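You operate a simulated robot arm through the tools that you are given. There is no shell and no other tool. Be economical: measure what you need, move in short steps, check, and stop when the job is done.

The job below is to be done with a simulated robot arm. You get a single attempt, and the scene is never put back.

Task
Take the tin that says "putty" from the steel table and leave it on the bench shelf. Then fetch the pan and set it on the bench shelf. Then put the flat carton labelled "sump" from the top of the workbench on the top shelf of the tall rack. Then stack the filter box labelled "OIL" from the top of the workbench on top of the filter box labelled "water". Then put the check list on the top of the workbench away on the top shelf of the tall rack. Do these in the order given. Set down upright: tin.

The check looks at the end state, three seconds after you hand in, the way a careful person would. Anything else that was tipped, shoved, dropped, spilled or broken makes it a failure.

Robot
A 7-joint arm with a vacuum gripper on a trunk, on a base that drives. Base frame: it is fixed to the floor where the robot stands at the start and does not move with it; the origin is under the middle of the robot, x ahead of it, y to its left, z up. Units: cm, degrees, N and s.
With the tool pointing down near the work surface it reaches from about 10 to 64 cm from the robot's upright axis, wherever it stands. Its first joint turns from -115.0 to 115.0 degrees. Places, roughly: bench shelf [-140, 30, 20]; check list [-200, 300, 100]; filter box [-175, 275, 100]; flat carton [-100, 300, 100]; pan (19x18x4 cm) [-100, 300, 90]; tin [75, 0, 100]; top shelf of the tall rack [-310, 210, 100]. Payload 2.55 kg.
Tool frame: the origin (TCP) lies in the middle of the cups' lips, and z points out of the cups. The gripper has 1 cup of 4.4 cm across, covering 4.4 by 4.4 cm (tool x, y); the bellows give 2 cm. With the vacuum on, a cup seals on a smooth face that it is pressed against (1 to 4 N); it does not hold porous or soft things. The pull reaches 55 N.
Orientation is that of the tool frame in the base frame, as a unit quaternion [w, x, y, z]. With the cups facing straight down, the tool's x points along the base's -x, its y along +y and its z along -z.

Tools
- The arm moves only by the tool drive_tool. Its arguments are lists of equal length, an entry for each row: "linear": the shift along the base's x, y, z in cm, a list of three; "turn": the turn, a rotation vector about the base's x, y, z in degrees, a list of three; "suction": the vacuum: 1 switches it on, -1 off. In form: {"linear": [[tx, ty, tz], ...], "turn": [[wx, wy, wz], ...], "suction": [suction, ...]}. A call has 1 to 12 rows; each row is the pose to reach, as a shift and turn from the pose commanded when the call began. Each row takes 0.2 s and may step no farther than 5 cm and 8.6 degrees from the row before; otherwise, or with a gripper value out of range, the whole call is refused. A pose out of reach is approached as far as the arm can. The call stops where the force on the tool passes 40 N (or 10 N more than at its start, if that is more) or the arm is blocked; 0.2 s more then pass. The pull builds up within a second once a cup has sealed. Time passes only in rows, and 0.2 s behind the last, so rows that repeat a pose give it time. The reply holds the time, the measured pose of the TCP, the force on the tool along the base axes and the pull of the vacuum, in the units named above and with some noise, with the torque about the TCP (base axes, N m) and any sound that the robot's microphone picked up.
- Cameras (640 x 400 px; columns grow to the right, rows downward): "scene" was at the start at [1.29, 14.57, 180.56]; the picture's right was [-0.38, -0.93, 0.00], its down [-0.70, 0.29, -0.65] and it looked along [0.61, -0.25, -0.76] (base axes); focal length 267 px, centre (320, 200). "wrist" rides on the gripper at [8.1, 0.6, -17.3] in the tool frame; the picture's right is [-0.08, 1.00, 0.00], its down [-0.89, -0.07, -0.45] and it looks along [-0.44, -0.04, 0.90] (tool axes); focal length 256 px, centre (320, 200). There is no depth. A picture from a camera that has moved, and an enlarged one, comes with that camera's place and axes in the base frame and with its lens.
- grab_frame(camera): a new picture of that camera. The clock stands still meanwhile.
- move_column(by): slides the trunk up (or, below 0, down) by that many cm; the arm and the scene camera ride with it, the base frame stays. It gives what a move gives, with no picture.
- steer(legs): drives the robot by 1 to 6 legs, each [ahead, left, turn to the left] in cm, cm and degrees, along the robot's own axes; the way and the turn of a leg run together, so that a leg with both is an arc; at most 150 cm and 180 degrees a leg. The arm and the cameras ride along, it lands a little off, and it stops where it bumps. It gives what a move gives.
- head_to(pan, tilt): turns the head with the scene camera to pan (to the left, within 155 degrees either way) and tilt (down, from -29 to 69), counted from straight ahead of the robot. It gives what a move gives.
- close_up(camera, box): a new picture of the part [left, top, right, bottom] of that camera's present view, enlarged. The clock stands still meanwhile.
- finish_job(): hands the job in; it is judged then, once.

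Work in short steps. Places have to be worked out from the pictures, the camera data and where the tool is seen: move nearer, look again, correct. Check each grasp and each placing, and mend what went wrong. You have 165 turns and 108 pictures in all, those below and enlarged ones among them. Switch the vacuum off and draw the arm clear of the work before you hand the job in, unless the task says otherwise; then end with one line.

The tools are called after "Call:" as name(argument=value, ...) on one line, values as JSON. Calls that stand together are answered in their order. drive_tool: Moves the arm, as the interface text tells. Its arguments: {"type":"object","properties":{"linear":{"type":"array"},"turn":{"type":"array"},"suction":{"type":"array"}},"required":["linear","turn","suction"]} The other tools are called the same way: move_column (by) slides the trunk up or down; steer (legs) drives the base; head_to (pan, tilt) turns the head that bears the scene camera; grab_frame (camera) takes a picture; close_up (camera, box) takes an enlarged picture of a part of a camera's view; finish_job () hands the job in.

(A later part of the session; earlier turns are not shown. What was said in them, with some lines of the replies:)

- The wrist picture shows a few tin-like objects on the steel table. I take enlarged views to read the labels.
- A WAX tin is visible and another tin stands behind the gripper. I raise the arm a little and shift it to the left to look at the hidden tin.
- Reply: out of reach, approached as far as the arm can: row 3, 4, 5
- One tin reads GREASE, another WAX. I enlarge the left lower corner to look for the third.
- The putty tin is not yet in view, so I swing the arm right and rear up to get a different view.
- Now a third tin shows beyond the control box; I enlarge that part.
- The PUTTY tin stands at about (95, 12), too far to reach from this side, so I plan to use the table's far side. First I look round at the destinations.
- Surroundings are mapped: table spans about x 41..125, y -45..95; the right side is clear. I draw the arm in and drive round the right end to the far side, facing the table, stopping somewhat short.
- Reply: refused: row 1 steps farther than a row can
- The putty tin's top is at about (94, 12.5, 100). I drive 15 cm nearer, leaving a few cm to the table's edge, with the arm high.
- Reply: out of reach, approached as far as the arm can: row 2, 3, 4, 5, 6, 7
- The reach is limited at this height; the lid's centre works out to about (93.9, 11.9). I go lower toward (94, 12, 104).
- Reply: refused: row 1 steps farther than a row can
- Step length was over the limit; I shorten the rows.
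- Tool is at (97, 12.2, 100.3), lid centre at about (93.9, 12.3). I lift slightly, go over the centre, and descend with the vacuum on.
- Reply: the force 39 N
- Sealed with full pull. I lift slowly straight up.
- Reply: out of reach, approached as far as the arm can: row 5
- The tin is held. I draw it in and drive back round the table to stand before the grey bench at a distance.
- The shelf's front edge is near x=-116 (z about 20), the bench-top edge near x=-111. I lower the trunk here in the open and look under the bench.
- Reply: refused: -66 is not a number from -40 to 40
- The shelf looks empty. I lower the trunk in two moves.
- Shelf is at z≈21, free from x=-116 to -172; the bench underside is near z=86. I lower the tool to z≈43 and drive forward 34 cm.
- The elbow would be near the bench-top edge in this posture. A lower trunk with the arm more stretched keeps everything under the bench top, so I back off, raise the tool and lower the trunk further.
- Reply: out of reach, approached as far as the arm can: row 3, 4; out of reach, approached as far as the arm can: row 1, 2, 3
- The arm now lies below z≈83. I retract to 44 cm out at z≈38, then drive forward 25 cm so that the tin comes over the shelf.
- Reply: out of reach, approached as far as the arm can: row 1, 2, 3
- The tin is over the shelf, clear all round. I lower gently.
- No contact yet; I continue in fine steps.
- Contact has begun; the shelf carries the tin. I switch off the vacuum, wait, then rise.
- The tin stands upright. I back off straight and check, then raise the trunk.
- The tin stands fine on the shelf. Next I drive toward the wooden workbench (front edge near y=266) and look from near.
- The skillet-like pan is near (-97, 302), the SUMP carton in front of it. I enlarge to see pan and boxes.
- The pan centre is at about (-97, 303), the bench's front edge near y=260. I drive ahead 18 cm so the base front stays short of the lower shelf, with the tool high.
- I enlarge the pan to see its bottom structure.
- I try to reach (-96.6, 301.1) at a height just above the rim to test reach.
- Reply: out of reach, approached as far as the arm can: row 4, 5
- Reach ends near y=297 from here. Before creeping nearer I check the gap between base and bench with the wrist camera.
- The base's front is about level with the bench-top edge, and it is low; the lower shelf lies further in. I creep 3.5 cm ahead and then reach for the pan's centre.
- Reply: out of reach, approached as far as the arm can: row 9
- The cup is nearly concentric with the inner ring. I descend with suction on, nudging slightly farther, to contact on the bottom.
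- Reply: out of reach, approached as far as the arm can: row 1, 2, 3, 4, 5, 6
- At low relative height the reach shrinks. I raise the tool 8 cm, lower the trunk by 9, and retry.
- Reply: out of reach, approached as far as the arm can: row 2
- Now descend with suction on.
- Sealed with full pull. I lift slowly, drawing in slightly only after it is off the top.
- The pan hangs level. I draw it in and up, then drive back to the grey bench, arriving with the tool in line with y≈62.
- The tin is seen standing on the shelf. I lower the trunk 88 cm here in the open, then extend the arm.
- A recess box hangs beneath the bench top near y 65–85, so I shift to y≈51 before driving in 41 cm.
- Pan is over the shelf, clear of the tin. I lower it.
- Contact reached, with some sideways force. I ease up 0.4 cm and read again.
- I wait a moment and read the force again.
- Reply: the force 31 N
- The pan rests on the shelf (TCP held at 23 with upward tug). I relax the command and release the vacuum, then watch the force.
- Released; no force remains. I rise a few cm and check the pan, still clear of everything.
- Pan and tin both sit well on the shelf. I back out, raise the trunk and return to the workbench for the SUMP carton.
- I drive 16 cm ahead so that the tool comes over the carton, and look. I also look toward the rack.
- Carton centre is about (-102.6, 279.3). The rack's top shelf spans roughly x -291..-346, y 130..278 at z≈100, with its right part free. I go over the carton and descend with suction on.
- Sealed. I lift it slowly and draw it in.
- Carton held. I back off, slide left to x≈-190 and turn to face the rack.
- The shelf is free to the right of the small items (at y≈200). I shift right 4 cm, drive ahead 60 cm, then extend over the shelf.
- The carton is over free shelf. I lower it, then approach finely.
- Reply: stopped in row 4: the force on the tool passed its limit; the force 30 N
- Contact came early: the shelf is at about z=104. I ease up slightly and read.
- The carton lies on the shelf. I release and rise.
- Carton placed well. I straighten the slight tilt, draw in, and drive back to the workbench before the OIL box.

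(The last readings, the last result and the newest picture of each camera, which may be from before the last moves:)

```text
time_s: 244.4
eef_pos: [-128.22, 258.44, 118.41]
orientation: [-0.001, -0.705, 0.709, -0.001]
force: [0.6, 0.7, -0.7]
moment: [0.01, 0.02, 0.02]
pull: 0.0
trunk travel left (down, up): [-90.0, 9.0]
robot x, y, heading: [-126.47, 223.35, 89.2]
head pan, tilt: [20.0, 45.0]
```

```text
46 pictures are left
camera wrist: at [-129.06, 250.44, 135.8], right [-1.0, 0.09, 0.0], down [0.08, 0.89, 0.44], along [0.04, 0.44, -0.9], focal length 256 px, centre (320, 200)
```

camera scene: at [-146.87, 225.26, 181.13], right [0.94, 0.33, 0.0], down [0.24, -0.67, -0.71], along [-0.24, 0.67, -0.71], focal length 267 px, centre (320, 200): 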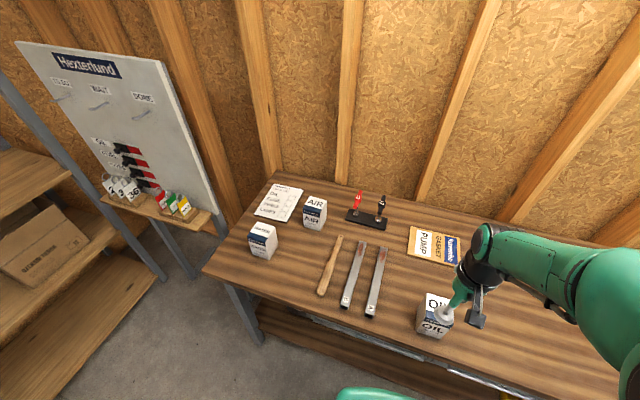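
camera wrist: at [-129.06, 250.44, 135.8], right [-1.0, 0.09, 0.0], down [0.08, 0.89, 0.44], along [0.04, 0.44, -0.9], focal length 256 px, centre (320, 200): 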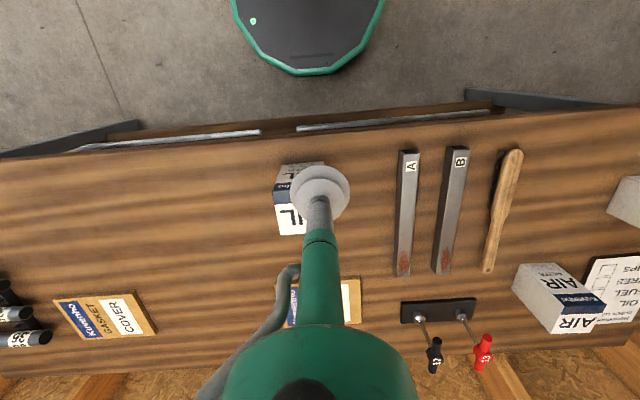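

OIL box top is near (-125, 269.5, ~101.5) and WATER near (-188, 278). I drive 8 cm ahead and move the tool above OIL for a close look.

Call:
steer(legs=[[7, 0, 0.6]])

Call:
grab_frame(camera="wrist")

Call:
close_up(camera="wrist", box=[220, 80, 420, 240])

```text
time_s: 245.4
eef_pos: [-128.69, 265.49, 118.35]
orientation: [0.001, 0.708, -0.706, 0.0]
force: [-0.4, 0.1, 0.5]
moment: [-0.01, 0.01, 0.01]
pull: 0.1
trunk travel left (down, up): [-90.0, 9.0]
robot x, y, heading: [-126.41, 230.8, 90.4]
head pan, tilt: [20.0, 45.0]
```

```text
45 pictures are left
camera wrist: at [-129.31, 257.44, 135.79], right [-1.0, 0.08, 0.0], down [0.07, 0.89, 0.44], along [0.03, 0.44, -0.9], focal length 256 px, centre (320, 200)
```

wrist: 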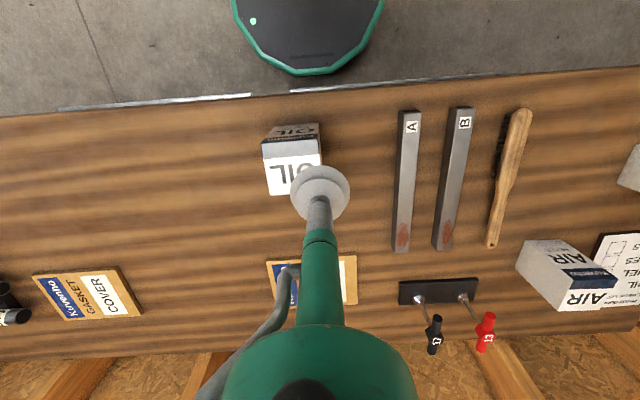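

```text
2.50 times, centred on (320, 160) of wrist
camera zoom: at [-129.31, 257.44, 135.79], right [-1.0, 0.08, 0.0], down [0.07, 0.89, 0.44], along [0.03, 0.44, -0.9], focal length 640 px, centre (320, 300)
```

zoom: 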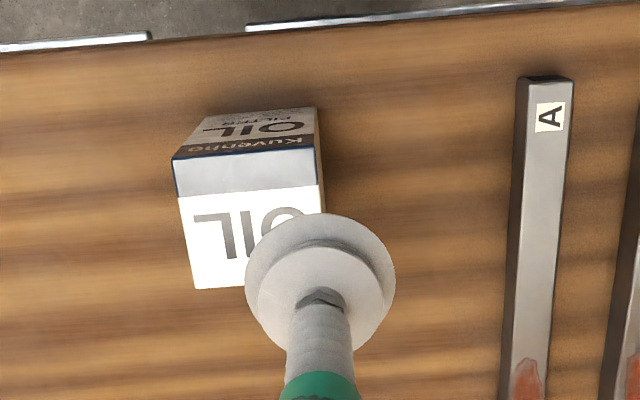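

OIL's top face centre is about (-124.6, 269.2), box about 8x8x10. I go over it and descend with suction.

Call:
drive_tool(linear=[[2, 2, -3], [4.1, 3.7, -6], [4.1, 3.7, -10], [4.1, 3.7, -13], [4.1, 3.7, -15], [4.1, 3.7, -16], [4.1, 3.7, -17], [4.1, 3.7, -17.6]], turn=[[0, 0, 0], [0, 0, 0], [0, 0, 0], [0, 0, 0], [0, 0, 0], [0, 0, 0], [0, 0, 0], [0, 0, 0]], suction=[-1, -1, -1, 1, 1, 1, 1, 1])

Call:
grab_frame(camera="wrist")

```text
time_s: 247.2
eef_pos: [-124.6, 269.03, 101.5]
orientation: [-0.003, 0.708, -0.706, -0.004]
force: [-1.9, -10.8, 26.1]
moment: [-0.12, 0.06, -0.02]
pull: 55.3
trunk travel left (down, up): [-90.0, 9.0]
robot x, y, heading: [-126.68, 230.47, 90.3]
head pan, tilt: [20.0, 45.0]
stopped in row 8: the force on the tool passed its limit (the readings are from after the stop); the commanded pose is now the measured one
```

```text
43 pictures are left
camera wrist: at [-125.28, 260.89, 118.66], right [-1.0, 0.08, 0.0], down [0.07, 0.89, 0.45], along [0.03, 0.45, -0.89], focal length 256 px, centre (320, 200)
```

wrist: 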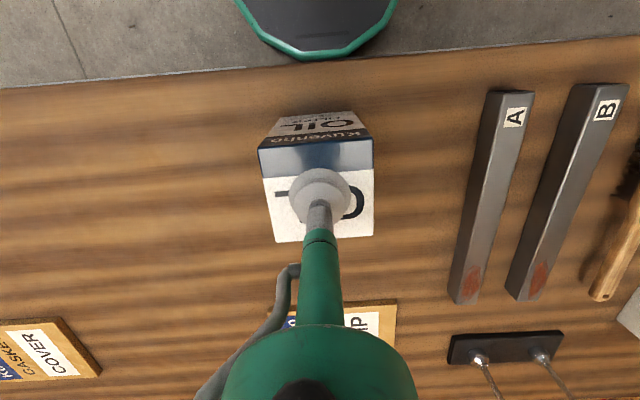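

Sealed at the centre. I lift, draw in a bit, then slide the base left toward the WATER box and look.

Call:
drive_tool(linear=[[0, 0, 1], [0, 0, 2.5], [0, 0, 5], [0, -2, 9], [0, -4, 13], [0, -7, 16], [0, -9, 19]], turn=[[0, 0, 0], [0, 0, 0], [0, 0, 0], [0, 0, 0], [0, 0, 0], [0, 0, 0], [0, 0, 0]], suction=[1, 1, 1, 1, 1, 1, 1])

Call:
steer(legs=[[-4, 0, 0], [0, 64, 0]])

Call:
grab_frame(camera="wrist")

Call:
head_to(pan=5, tilt=52)

Call:
grab_frame(camera="scene")

```text
time_s: 248.8
eef_pos: [-124.46, 260.2, 120.26]
orientation: [-0.003, 0.709, -0.706, -0.003]
force: [0.1, 0.3, -4.1]
moment: [0.02, 0.01, -0.01]
pull: 55.2
trunk travel left (down, up): [-90.0, 9.0]
robot x, y, heading: [-126.33, 230.81, 90.4]
head pan, tilt: [20.0, 45.0]
```

```text
time_s: 252.9
eef_pos: [-188.22, 256.03, 120.21]
orientation: [-0.004, 0.71, -0.704, -0.003]
force: [0.0, 1.1, -4.9]
moment: [0.01, 0.03, -0.02]
pull: 54.9
trunk travel left (down, up): [-90.0, 9.0]
robot x, y, heading: [-189.77, 225.99, 90.4]
head pan, tilt: [20.0, 45.0]
```

```text
42 pictures are left
camera wrist: at [-188.88, 247.92, 137.48], right [-1.0, 0.07, 0.0], down [0.06, 0.89, 0.45], along [0.03, 0.45, -0.89], focal length 256 px, centre (320, 200)
```

wrist: 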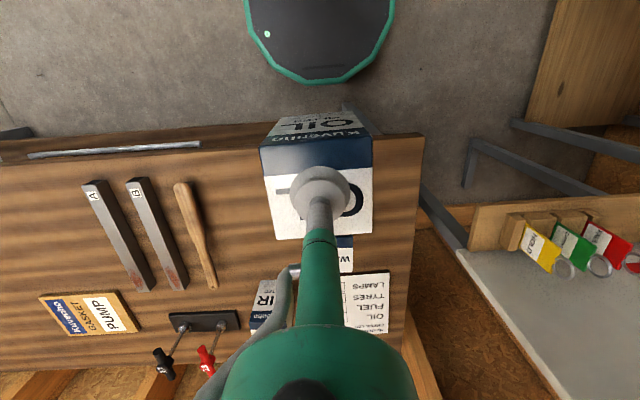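

```text
time_s: 253.7
eef_pos: [-188.16, 256.07, 120.19]
orientation: [-0.003, 0.71, -0.704, -0.003]
force: [-0.2, 0.1, -3.7]
moment: [0.01, 0.0, 0.0]
pull: 54.5
trunk travel left (down, up): [-90.0, 9.0]
robot x, y, heading: [-189.85, 226.28, 90.5]
head pan, tilt: [5.0, 52.0]
```

```text
41 pictures are left
camera scene: at [-208.31, 227.36, 180.17], right [1.0, 0.09, 0.0], down [0.07, -0.78, -0.62], along [-0.06, 0.61, -0.79], focal length 267 px, centre (320, 200)
```

scene: 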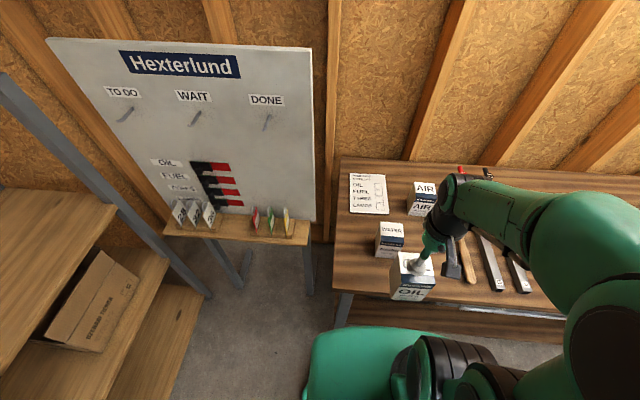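

I enlarge the scene view for WATER's pose.

Call:
close_up(camera="scene", box=[330, 160, 450, 310])

```text
2.67 times, centred on (390, 235) of scene
camera zoom: at [-208.31, 227.36, 180.17], right [1.0, 0.09, 0.0], down [0.07, -0.78, -0.62], along [-0.06, 0.61, -0.79], focal length 713 px, centre (133, 107)
```

zoom: 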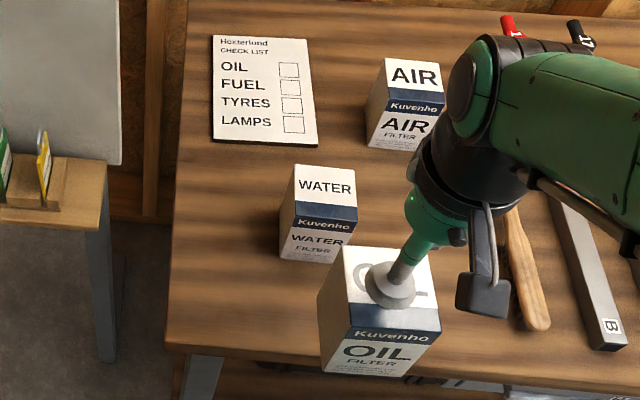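

WATER's top centre comes out near (-188.4, 277.0), its yaw a few degrees clockwise of OIL's. I move OIL over it at z≈118, turning -4°, and look.

Call:
drive_tool(linear=[[0, 4.5, 0], [0, 9, 0], [0, 13.5, -1], [-0.1, 18, -1.5], [-0.2, 21, -2], [-0.2, 21, -2]], turn=[[0, 0, -1], [0, 0, -2], [0, 0, -3], [0, 0, -4], [0, 0, -4], [0, 0, -4]], suction=[1, 1, 1, 1, 1, 1])

Call:
close_up(camera="scene", box=[340, 120, 480, 280])

Call:
grab_frame(camera="wrist")

```text
time_s: 255.1
eef_pos: [-188.38, 277.08, 118.22]
orientation: [0.003, -0.685, 0.729, 0.003]
force: [0.3, 0.7, -4.3]
moment: [-0.01, -0.01, -0.03]
pull: 54.8
trunk travel left (down, up): [-90.0, 9.0]
robot x, y, heading: [-190.28, 226.48, 90.6]
head pan, tilt: [5.0, 52.0]
```

```text
2.50 times, centred on (410, 200) of scene
camera zoom: at [-208.31, 227.29, 180.17], right [1.0, 0.09, 0.0], down [0.07, -0.78, -0.62], along [-0.06, 0.61, -0.79], focal length 668 px, centre (95, 200)
```

zoom: 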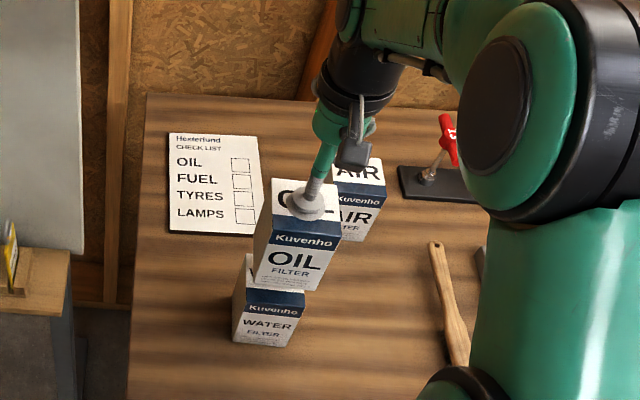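

```text
38 pictures are left
camera wrist: at [-189.68, 268.98, 135.52], right [-0.99, 0.14, 0.0], down [0.13, 0.88, 0.45], along [0.06, 0.45, -0.89], focal length 256 px, centre (320, 200)
```

wrist: 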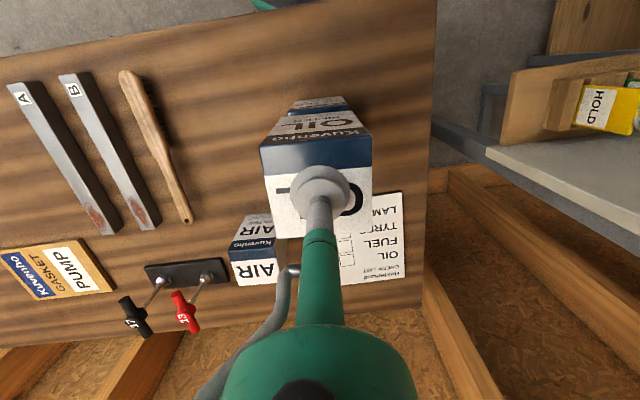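

I enlarge further to compare the edges of both boxes.

Call:
close_up(camera="scene", box=[385, 180, 435, 265])

```text
4.71 times, centred on (410, 222) of scene
camera zoom: at [-208.31, 227.29, 180.17], right [1.0, 0.09, 0.0], down [0.07, -0.78, -0.62], along [-0.06, 0.61, -0.79], focal length 1258 px, centre (-104, 94)
```

zoom: 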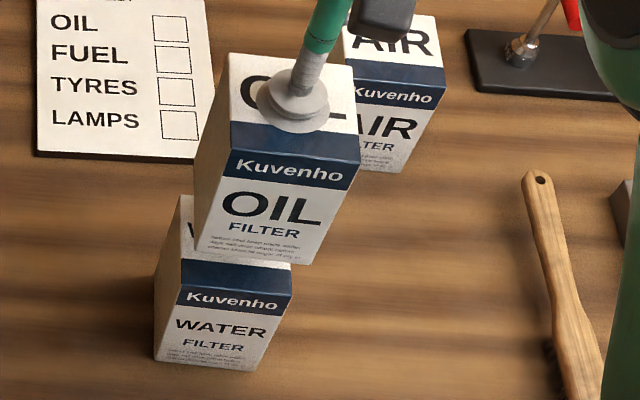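

The boxes are aligned to within half a cm; I correct by (+0.3, +0.4) and +2°, and lower in fine steps.

Call:
drive_tool(linear=[[0.3, 0.4, -1], [0.3, 0.4, -2.5], [0.3, 0.4, -3.5], [0.3, 0.4, -4.2], [0.3, 0.4, -4.2]], turn=[[0, 0, 1], [0, 0, 2], [0, 0, 2], [0, 0, 2], [0, 0, 2]], suction=[1, 1, 1, 1, 1])

Call:
close_up(camera="scene", box=[385, 180, 435, 265])

```text
time_s: 256.2
eef_pos: [-187.95, 277.46, 113.92]
orientation: [0.003, -0.697, 0.717, 0.003]
force: [0.0, -0.6, -1.1]
moment: [-0.01, 0.0, 0.02]
pull: 54.9
trunk travel left (down, up): [-90.0, 9.0]
robot x, y, heading: [-189.9, 226.2, 90.1]
head pan, tilt: [5.0, 52.0]
```

```text
4.71 times, centred on (410, 222) of scene
camera zoom: at [-208.31, 227.33, 180.18], right [1.0, 0.09, 0.0], down [0.07, -0.78, -0.62], along [-0.06, 0.61, -0.79], focal length 1258 px, centre (-104, 94)
```

zoom: 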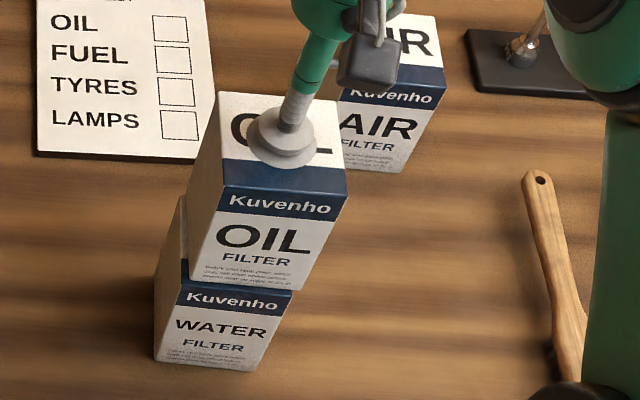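

Contact is just starting; OIL sits about 0.5 cm too far right. I lift a touch, shift -0.5 in x, and set down.

Call:
drive_tool(linear=[[0, 0, 0.8], [-0.5, 0, 0.8], [-0.5, 0, 0.3], [-0.5, 0, 0], [-0.5, 0, -0.3], [-0.5, 0, -0.3]], turn=[[0, 0, 0], [0, 0, 0], [0, 0, 0], [0, 0, 0], [0, 0, 0], [0, 0, 0]], suction=[1, 1, 1, 1, 1, 1])

Call:
close_up(camera="scene", box=[385, 180, 435, 265])

```text
time_s: 257.6
eef_pos: [-188.54, 277.41, 113.97]
orientation: [0.005, -0.696, 0.718, 0.005]
force: [0.8, -1.6, 13.4]
moment: [-0.29, 0.02, 0.04]
pull: 54.8
trunk travel left (down, up): [-90.0, 9.0]
robot x, y, heading: [-190.57, 226.4, 90.4]
head pan, tilt: [5.0, 52.0]
```

```text
4.71 times, centred on (410, 222) of scene
camera zoom: at [-208.3, 227.1, 180.2], right [1.0, 0.09, 0.0], down [0.07, -0.78, -0.62], along [-0.06, 0.61, -0.79], focal length 1258 px, centre (-104, 94)
```

zoom: 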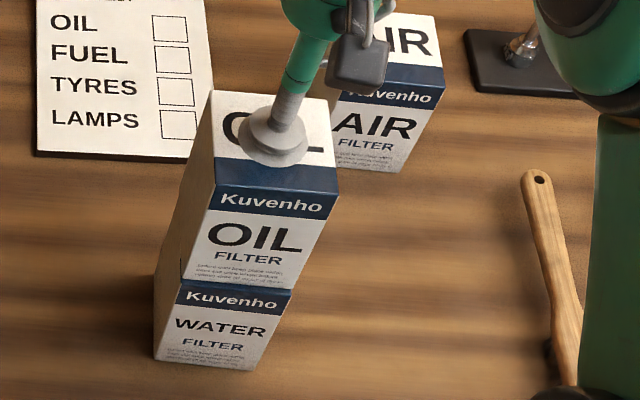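

OIL is aligned on WATER and seated. I relax the press, release, and rise.

Call:
drive_tool(linear=[[0, 0, 0.2], [0, 0, 0.2], [0, 0, 0.2], [0, 0, 0.2], [0, 0, 0.2], [0, 0, 0.8], [0, 0, 2], [0, 0, 4], [0, -1, 6]], turn=[[0, 0, 0], [0, 0, 0], [0, 0, 0], [0, 0, 0], [0, 0, 0], [0, 0, 0], [0, 0, 0], [0, 0, 0], [0, 0, 0]], suction=[1, -1, -1, -1, -1, -1, -1, -1, -1])

Call:
close_up(camera="scene", box=[340, 140, 460, 265])

```text
time_s: 259.6
eef_pos: [-188.6, 276.5, 119.62]
orientation: [0.002, -0.697, 0.717, 0.002]
force: [0.1, 0.5, 0.4]
moment: [0.02, 0.03, 0.02]
pull: 0.1
trunk travel left (down, up): [-90.0, 9.0]
robot x, y, heading: [-189.83, 225.9, 90.3]
head pan, tilt: [5.0, 52.0]
```

```text
3.20 times, centred on (400, 202) of scene
camera zoom: at [-208.31, 227.32, 180.17], right [1.0, 0.09, 0.0], down [0.07, -0.78, -0.62], along [-0.06, 0.61, -0.79], focal length 856 px, centre (64, 192)
```

zoom: 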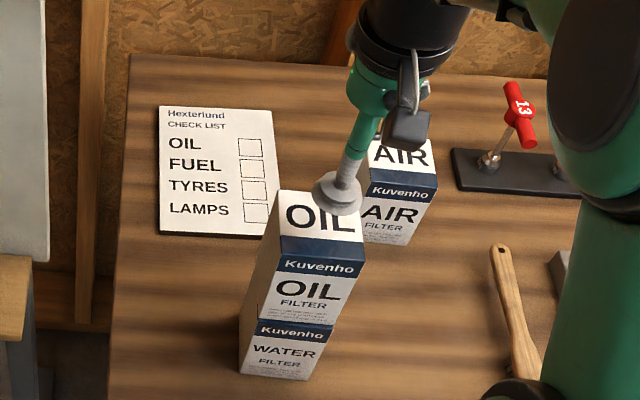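

The stack stands well. The check list plate is at about x -202..-187, y 291..313; to reach it clear of the stack I retract, raise the trunk 9 cm and shift the base left and closer.

Call:
drive_tool(linear=[[0, -4, 2], [0, -8, 3], [0, -12, 3], [0, -16, 3], [0, -20, 3]], turn=[[0, 0, 0], [0, 0, 0], [0, 0, 0], [0, 0, 0], [0, 0, 0]], suction=[-1, -1, -1, -1, -1])

Call:
move_column(by=9)

Call:
steer(legs=[[0, 9, 0], [7, 0, 0]])

Call:
grab_frame(camera="wrist")

```text
time_s: 260.9
eef_pos: [-188.45, 256.4, 122.81]
orientation: [0.003, -0.697, 0.717, 0.003]
force: [1.5, -0.1, 1.0]
moment: [0.06, 0.03, -0.01]
pull: 0.1
trunk travel left (down, up): [-90.0, 9.0]
robot x, y, heading: [-189.9, 226.07, 90.4]
head pan, tilt: [5.0, 52.0]
```

```text
time_s: 262.1
eef_pos: [-188.48, 256.59, 131.74]
orientation: [0.002, -0.697, 0.717, 0.003]
force: [-0.3, 0.4, 1.2]
moment: [-0.01, 0.02, 0.0]
pull: 0.0
trunk travel left (down, up): [-99.0, 0.0]
robot x, y, heading: [-189.79, 226.33, 90.3]
head pan, tilt: [5.0, 52.0]
```

```text
time_s: 263.8
eef_pos: [-197.76, 263.38, 131.86]
orientation: [0.004, -0.697, 0.717, 0.003]
force: [-0.6, 0.5, -0.7]
moment: [-0.05, 0.0, -0.06]
pull: 0.0
trunk travel left (down, up): [-99.0, 0.0]
robot x, y, heading: [-198.95, 233.15, 90.4]
head pan, tilt: [5.0, 52.0]
```

```text
33 pictures are left
camera wrist: at [-198.7, 255.28, 149.02], right [-0.99, 0.11, 0.0], down [0.1, 0.89, 0.45], along [0.05, 0.45, -0.89], focal length 256 px, centre (320, 200)
```

wrist: 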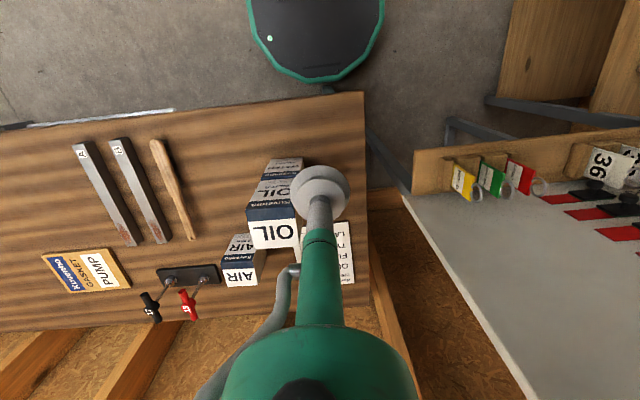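

I move the tool round the left of the stack to above the check list at about (-197, 297), then look before descending.

Call:
drive_tool(linear=[[-3, 3, -1], [-6, 6.5, -2.5], [-6.5, 10.5, -5], [-6.5, 14.5, -7.5], [-6.5, 18.5, -10], [-6, 22.5, -13], [-4, 26, -16], [-2, 29, -19], [0, 31.5, -22], [0.8, 33.2, -25]], turn=[[0, 0, 0], [0, 0, 0], [0, 0, 0], [0, 0, 0], [0, 0, 0], [0, 0, 0], [0, 0, 0], [0, 0, 0], [0, 0, 0], [0, 0, 0]], suction=[-1, -1, -1, -1, -1, -1, -1, -1, -1, -1])

Call:
grab_frame(camera="wrist")

Call:
grab_frame(camera="scene")

```text
refused: row 6 steps farther than a row can; nothing moved
```

```text
32 pictures are left
camera wrist: at [-198.7, 255.28, 149.02], right [-0.99, 0.11, 0.0], down [0.1, 0.89, 0.45], along [0.05, 0.45, -0.89], focal length 256 px, centre (320, 200)
```

wrist: 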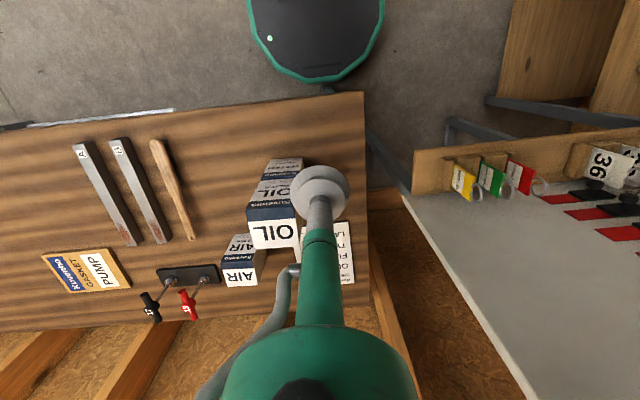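

```text
31 pictures are left
camera scene: at [-217.58, 234.23, 189.16], right [1.0, 0.09, 0.0], down [0.07, -0.78, -0.62], along [-0.06, 0.61, -0.79], focal length 267 px, centre (320, 200)
```

scene: 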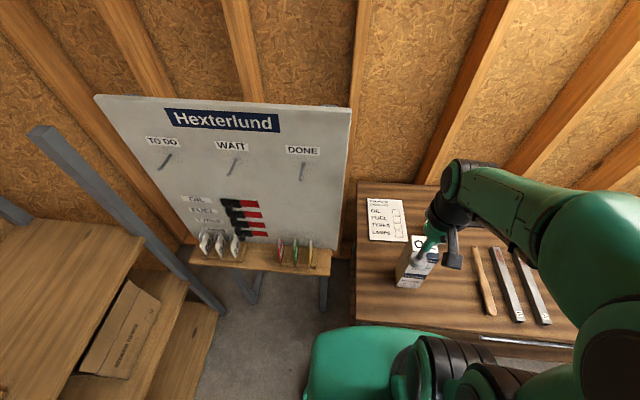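

A row was slightly too long; I shorten the steps.

Call:
drive_tool(linear=[[-3, 3, -1], [-6, 6, -2.5], [-6.5, 10, -5], [-6.5, 14, -7.5], [-6.5, 18, -10], [-6, 21.5, -13], [-4.5, 25, -16], [-2.5, 28, -19], [-0.5, 30.8, -22], [0.8, 33.2, -25]], turn=[[0, 0, 0], [0, 0, 0], [0, 0, 0], [0, 0, 0], [0, 0, 0], [0, 0, 0], [0, 0, 0], [0, 0, 0], [0, 0, 0], [0, 0, 0]], suction=[-1, -1, -1, -1, -1, -1, -1, -1, -1, -1])

```text
time_s: 266.0
eef_pos: [-196.79, 296.77, 106.55]
orientation: [0.002, -0.697, 0.717, 0.003]
force: [-0.7, 0.5, 0.7]
moment: [-0.05, 0.0, 0.01]
pull: 0.0
trunk travel left (down, up): [-99.0, 0.0]
robot x, y, heading: [-199.19, 233.2, 90.4]
head pan, tilt: [5.0, 52.0]
```

I look from both cameras before descending.

Call:
grab_frame(camera="wrist")

Call:
close_up(camera="scene", box=[340, 120, 520, 300])

```text
30 pictures are left
camera wrist: at [-197.78, 288.73, 123.92], right [-0.99, 0.11, 0.0], down [0.1, 0.89, 0.45], along [0.05, 0.45, -0.89], focal length 256 px, centre (320, 200)
```

wrist: 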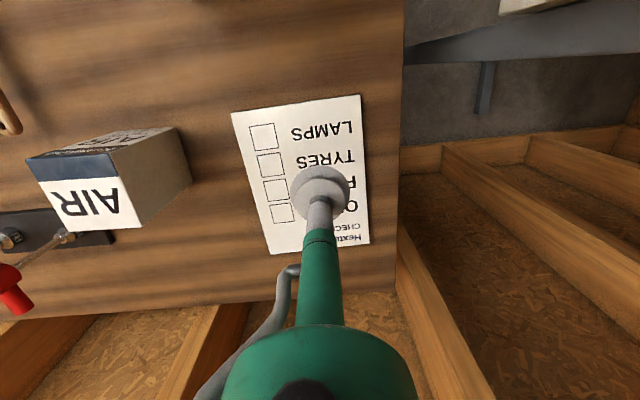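

```text
2.22 times, centred on (430, 210) of scene
camera zoom: at [-217.41, 234.53, 189.18], right [1.0, 0.09, 0.0], down [0.07, -0.79, -0.61], along [-0.06, 0.61, -0.79], focal length 594 px, centre (76, 178)
```

zoom: 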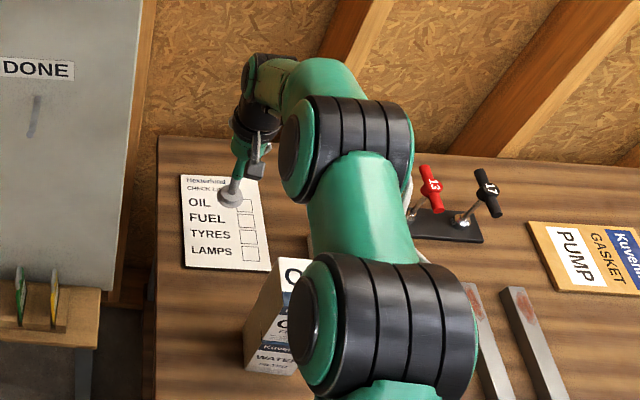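

The route is clear with the elbow well above the stack. I descend onto the check list with suction on.

Call:
drive_tool(linear=[[0.5, 0.2, -3], [1, 0.4, -6], [1, 0.4, -9], [1, 0.4, -11.5], [1, 0.4, -13], [1, 0.4, -14], [1, 0.4, -14.7], [1, 0.4, -15.3], [1, 0.4, -15.3]], turn=[[0, 0, 0], [0, 0, 0], [0, 0, 0], [0, 0, 0], [0, 0, 0], [0, 0, 0], [0, 0, 0], [0, 0, 0], [0, 0, 0]], suction=[-1, -1, -1, 1, 1, 1, 1, 1, 1])

```text
time_s: 268.0
eef_pos: [-195.86, 297.0, 91.32]
orientation: [0.002, -0.697, 0.717, 0.002]
force: [0.1, -0.5, -0.3]
moment: [-0.19, -0.05, 0.01]
pull: 54.6
trunk travel left (down, up): [-99.0, 0.0]
robot x, y, heading: [-198.88, 233.1, 90.4]
head pan, tilt: [5.0, 52.0]
```

Sealed. I lift straight up and carry it back round the left of the stack, above its height.

Call:
drive_tool(linear=[[0, 0, 1], [0, 0, 4], [0, 0, 8.5], [0, 0, 13], [-1, -1, 17], [-3, -3, 20.5], [-5, -5.5, 23.5], [-7, -8, 26.5], [-8, -11.5, 29.5], [-8, -15.5, 32], [-8, -19.5, 34], [-7, -23.5, 36]], turn=[[0, 0, 0], [0, 0, 0], [0, 0, 0], [0, 0, 0], [0, 0, 0], [0, 0, 0], [0, 0, 0], [0, 0, 0], [0, 0, 0], [0, 0, 0], [0, 0, 0], [0, 0, 0]], suction=[1, 1, 1, 1, 1, 1, 1, 1, 1, 1, 1, 1])

Call:
grab_frame(camera="wrist")

```text
time_s: 270.6
eef_pos: [-202.6, 273.24, 127.43]
orientation: [0.003, -0.697, 0.717, 0.003]
force: [-0.4, 0.5, -2.6]
moment: [-0.14, 0.02, 0.01]
pull: 54.7
trunk travel left (down, up): [-99.0, 0.0]
robot x, y, heading: [-198.92, 233.38, 90.3]
head pan, tilt: [5.0, 52.0]
```

```text
28 pictures are left
camera wrist: at [-203.61, 265.08, 144.68], right [-0.99, 0.11, 0.0], down [0.1, 0.89, 0.45], along [0.05, 0.45, -0.89], focal length 256 px, centre (320, 200)
```

wrist: 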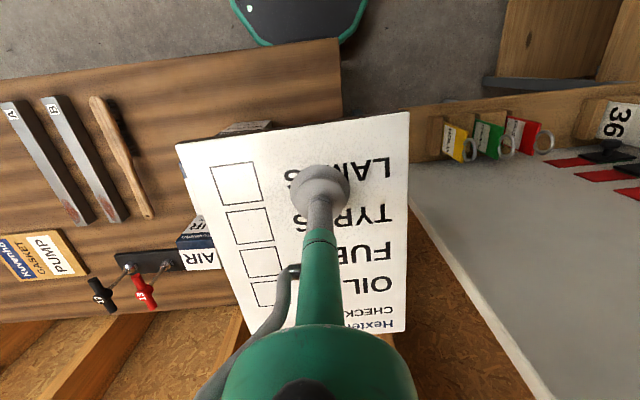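

Held well. I draw in slightly, back off, turn toward the rack, and drive up to it.

Call:
drive_tool(linear=[[1, -4, 0], [2, -6, 0]], turn=[[0, 0, 0], [0, 0, 0]], suction=[1, 1])

Call:
steer(legs=[[-16, 0, 0], [0, 0, 90], [49, 0, 0], [0, -14, 0]])

Call:
head_to(pan=0, tilt=50)

Call:
grab_frame(camera="scene")

```text
time_s: 271.2
eef_pos: [-200.86, 267.31, 127.47]
orientation: [0.002, -0.698, 0.717, 0.003]
force: [-0.3, 0.0, -2.8]
moment: [-0.21, 0.03, -0.01]
pull: 55.1
trunk travel left (down, up): [-99.0, 0.0]
robot x, y, heading: [-199.06, 232.49, 90.6]
head pan, tilt: [5.0, 52.0]
```

```text
time_s: 279.9
eef_pos: [-282.58, 230.08, 127.35]
orientation: [-0.001, 1.0, -0.023, -0.004]
force: [0.0, 0.5, -3.4]
moment: [-0.05, -0.2, 0.03]
pull: 54.6
trunk travel left (down, up): [-99.0, 0.0]
robot x, y, heading: [-248.02, 231.54, 179.3]
head pan, tilt: [5.0, 52.0]
```

```text
time_s: 280.5
eef_pos: [-282.65, 230.35, 127.36]
orientation: [0.0, 1.0, -0.023, -0.004]
force: [0.4, 0.7, -3.0]
moment: [-0.08, -0.27, 0.0]
pull: 54.6
trunk travel left (down, up): [-99.0, 0.0]
robot x, y, heading: [-248.27, 231.5, 179.4]
head pan, tilt: [0.0, 50.0]
```

```text
27 pictures are left
camera scene: at [-249.94, 213.59, 189.45], right [0.01, 1.0, 0.0], down [0.77, -0.01, -0.64], along [-0.64, 0.01, -0.77], focal length 267 px, centre (320, 200)
```

scene: 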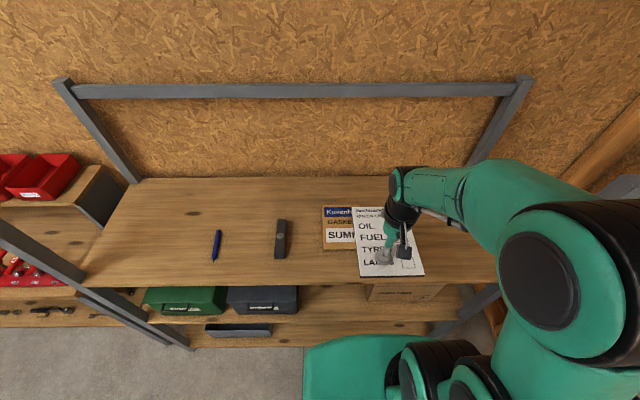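

The carton lies to the left of the held plate. I move the plate right and in, to about (-302, 245, 113), and check.

Call:
drive_tool(linear=[[0, 4, 0], [0, 8, 0], [-3, 11, -2], [-7, 13, -4], [-11, 14.5, -6], [-14, 15, -9], [-17, 15, -12], [-19.5, 15, -14]], turn=[[0, 0, 0], [0, 0, 0], [0, 0, 0], [0, 0, 0], [0, 0, 0], [0, 0, 0], [0, 0, 0], [0, 0, 0]], suction=[1, 1, 1, 1, 1, 1, 1, 1])

Call:
grab_frame(camera="wrist")

Call:
grab_frame(camera="scene")

```text
time_s: 282.3
eef_pos: [-302.22, 245.27, 113.23]
orientation: [0.0, 1.0, -0.023, -0.004]
force: [-0.4, -1.2, -3.4]
moment: [-0.04, -0.27, -0.01]
pull: 54.8
trunk travel left (down, up): [-99.0, 0.0]
robot x, y, heading: [-248.0, 231.72, 179.4]
head pan, tilt: [0.0, 50.0]
```

```text
26 pictures are left
camera wrist: at [-294.19, 244.36, 130.61], right [-0.12, -0.99, 0.0], down [-0.89, 0.11, 0.45], along [-0.45, 0.06, -0.89], focal length 256 px, centre (320, 200)
```

wrist: 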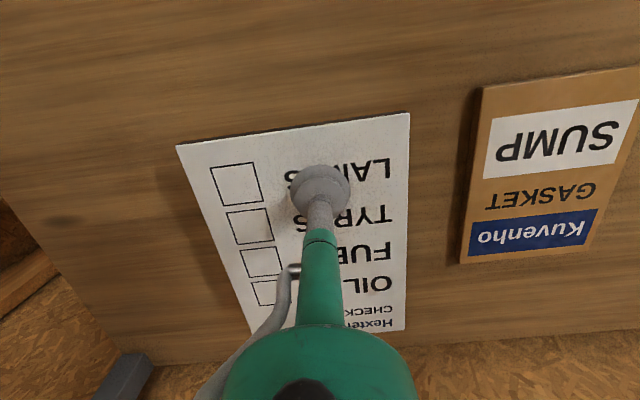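

```text
25 pictures are left
camera scene: at [-250.17, 213.5, 189.44], right [0.01, 1.0, 0.0], down [0.77, -0.01, -0.64], along [-0.64, 0.01, -0.77], focal length 267 px, centre (320, 200)
```

scene: 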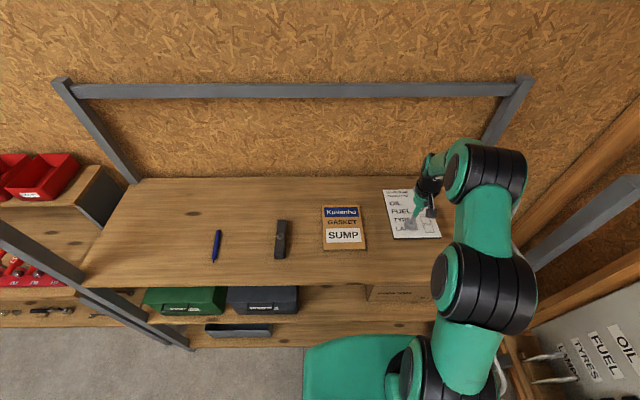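

Clear of the carton and well inside the shelf. I lower to near contact.

Call:
drive_tool(linear=[[0, 0, -3], [0, 0, -5.5], [0, 0, -7], [0, 0, -7.6], [0, 0, -7.6]], turn=[[0, 0, 0], [0, 0, 0], [0, 0, 0], [0, 0, 0], [0, 0, 0]], suction=[1, 1, 1, 1, 1])

```text
time_s: 283.5
eef_pos: [-302.13, 245.45, 106.11]
orientation: [-0.001, 1.0, -0.023, -0.007]
force: [1.9, -1.1, 17.8]
moment: [0.04, 0.13, -0.01]
pull: 55.5
trunk travel left (down, up): [-99.0, 0.0]
robot x, y, heading: [-248.35, 231.63, 179.6]
head pan, tilt: [0.0, 50.0]
```

In contact. I relax slightly, release, and rise.

Call:
drive_tool(linear=[[0, 0, 0.3], [0, 0, 0.3], [0, 0, 0.3], [0, 0, 0.3], [0, 0, 0.3], [0, 0, 1], [0, 0, 3], [0, 0, 7]], turn=[[0, 0, 0], [0, 0, 0], [0, 0, 0], [0, 0, 0], [0, 0, 0], [0, 0, 0], [0, 0, 0], [0, 0, 0]], suction=[1, -1, -1, -1, -1, -1, -1, -1])

Call:
grab_frame(camera="wrist")

```text
time_s: 285.3
eef_pos: [-301.84, 245.2, 112.73]
orientation: [0.001, 1.0, -0.023, -0.004]
force: [-0.3, -0.1, -0.1]
moment: [0.0, 0.01, -0.01]
pull: 0.0
trunk travel left (down, up): [-99.0, 0.0]
robot x, y, heading: [-248.01, 231.48, 179.2]
head pan, tilt: [0.0, 50.0]
```

```text
24 pictures are left
camera wrist: at [-293.83, 244.3, 130.01], right [-0.12, -0.99, 0.0], down [-0.89, 0.11, 0.45], along [-0.45, 0.06, -0.89], focal length 256 px, centre (320, 200)
```

wrist: 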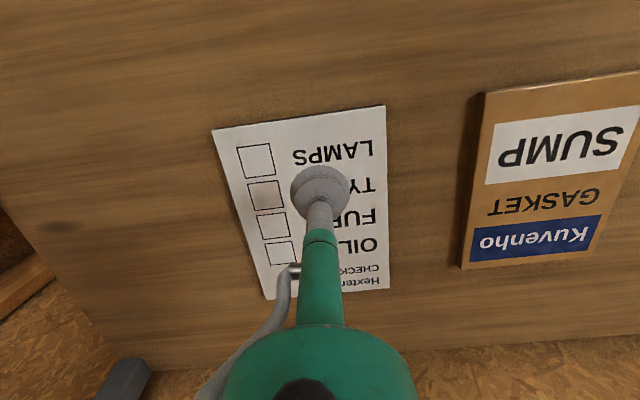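

The check list lies flat on the shelf. I draw the arm clear, back off the rack and take last looks at the stack and the bench shelf.

Call:
drive_tool(linear=[[2, 0, 4], [5, -2, 7], [9, -5, 8], [13, -8, 9], [17, -10, 10]], turn=[[0, 0, 0], [0, 0, 0], [0, 0, 0], [0, 0, 0], [0, 0, 0]], suction=[-1, -1, -1, -1, -1])

Call:
steer(legs=[[0, 14, 0], [45, 0, 0]])

```text
refused: row 3 steps farther than a row can; nothing moved
```

```text
time_s: 287.6
eef_pos: [-311.83, 231.48, 112.48]
orientation: [0.0, 1.0, -0.023, -0.002]
force: [0.0, -0.3, -0.3]
moment: [-0.02, -0.08, -0.02]
pull: 0.0
trunk travel left (down, up): [-99.0, 0.0]
robot x, y, heading: [-257.12, 217.4, 179.4]
head pan, tilt: [0.0, 50.0]
stopped in leg 2: the robot was blocked; the commanded pose is now the measured one
```

My mistake: the drive went ahead instead of back and the base touched the rack. I check the state of the shelf at once.

Call:
grab_frame(camera="scene")

Call:
grab_frame(camera="wrist")

```text
23 pictures are left
camera scene: at [-259.89, 199.61, 189.43], right [0.01, 1.0, 0.0], down [0.77, -0.01, -0.64], along [-0.64, 0.01, -0.77], focal length 267 px, centre (320, 200)
```

scene: 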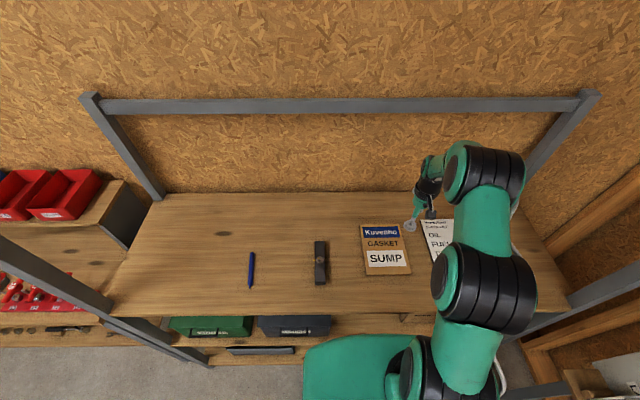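

```text
22 pictures are left
camera wrist: at [-303.77, 230.41, 129.81], right [-0.12, -0.99, 0.0], down [-0.89, 0.11, 0.45], along [-0.45, 0.06, -0.89], focal length 256 px, centre (320, 200)
```

wrist: 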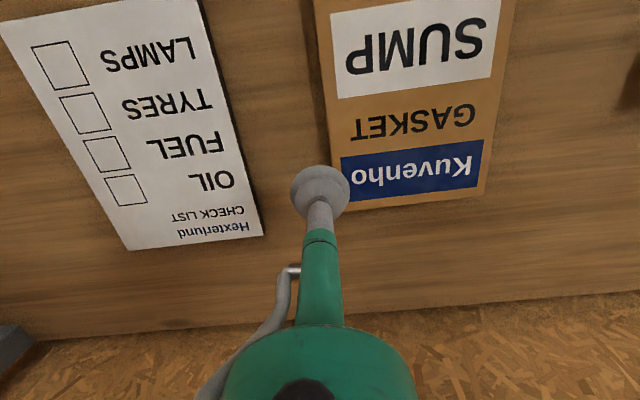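

Nothing on the rack has shifted. I raise the tool, then back away.

Call:
drive_tool(linear=[[1, 0, 3], [4, 0, 6], [8, 0, 8], [12, 0, 9], [16, 0, 10]], turn=[[0, 0, 0], [0, 0, 0], [0, 0, 0], [0, 0, 0], [0, 0, 0]], suction=[-1, -1, -1, -1, -1])

Call:
steer(legs=[[-50, 0, 0]])

Call:
head_to(pan=0, tilt=45)

Call:
grab_frame(camera="scene")

Call:
head_to(pan=-75, tilt=45)

Call:
grab_frame(camera="scene")

```text
time_s: 288.8
eef_pos: [-295.14, 231.39, 122.81]
orientation: [-0.001, 1.0, -0.023, -0.006]
force: [-0.2, 0.2, 0.3]
moment: [0.01, 0.04, -0.04]
pull: 0.1
trunk travel left (down, up): [-99.0, 0.0]
robot x, y, heading: [-257.63, 217.41, 179.3]
head pan, tilt: [0.0, 50.0]
```

```text
time_s: 291.8
eef_pos: [-245.37, 230.87, 122.71]
orientation: [-0.001, 1.0, -0.02, -0.006]
force: [0.7, 0.9, 0.2]
moment: [0.0, -0.01, 0.01]
pull: 0.0
trunk travel left (down, up): [-99.0, 0.0]
robot x, y, heading: [-207.58, 216.72, 179.6]
head pan, tilt: [0.0, 50.0]
```

```text
time_s: 292.4
eef_pos: [-245.44, 230.81, 122.78]
orientation: [-0.001, 1.0, -0.02, -0.005]
force: [0.7, 0.6, -0.8]
moment: [0.01, 0.04, 0.01]
pull: 0.1
trunk travel left (down, up): [-99.0, 0.0]
robot x, y, heading: [-207.47, 217.14, 179.3]
head pan, tilt: [0.0, 45.0]
```

```text
21 pictures are left
camera scene: at [-209.47, 199.08, 190.12], right [0.01, 1.0, 0.0], down [0.71, -0.01, -0.71], along [-0.71, 0.01, -0.71], focal length 267 px, centre (320, 200)
```

scene: 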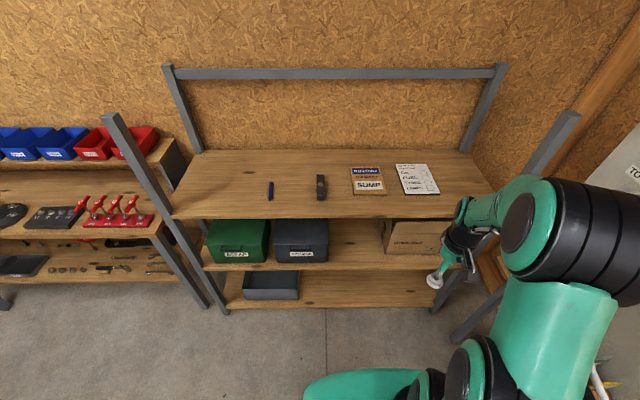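

```text
time_s: 293.9
eef_pos: [-245.4, 230.79, 122.67]
orientation: [-0.001, 1.0, -0.021, -0.005]
force: [0.2, 0.9, 0.4]
moment: [0.01, 0.0, -0.02]
pull: 0.0
trunk travel left (down, up): [-99.0, 0.0]
robot x, y, heading: [-207.37, 217.19, 179.8]
head pan, tilt: [-75.0, 45.0]
```

```text
20 pictures are left
camera scene: at [-203.46, 206.89, 190.13], right [0.97, 0.25, 0.0], down [0.18, -0.68, -0.71], along [-0.18, 0.68, -0.71], focal length 267 px, centre (320, 200)
```

scene: 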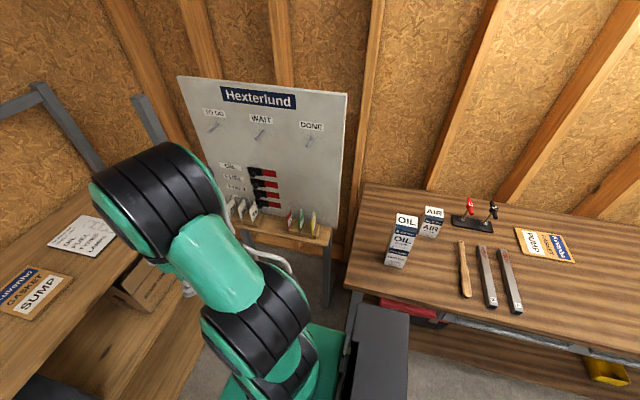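

Everything is in place: the carton and check list are on the rack, OIL is on WATER, and the tin and pan were last seen standing on the bench shelf. The vacuum is off and the arm is clear, so I hand in.

Call:
finish_job()

```text
The job is handed in.
```

I finished all five steps in the order given and handed the job in. On the way, the base bumped the tall rack once because I drove forward instead of back; in the pictures afterwards nothing on it had moved.
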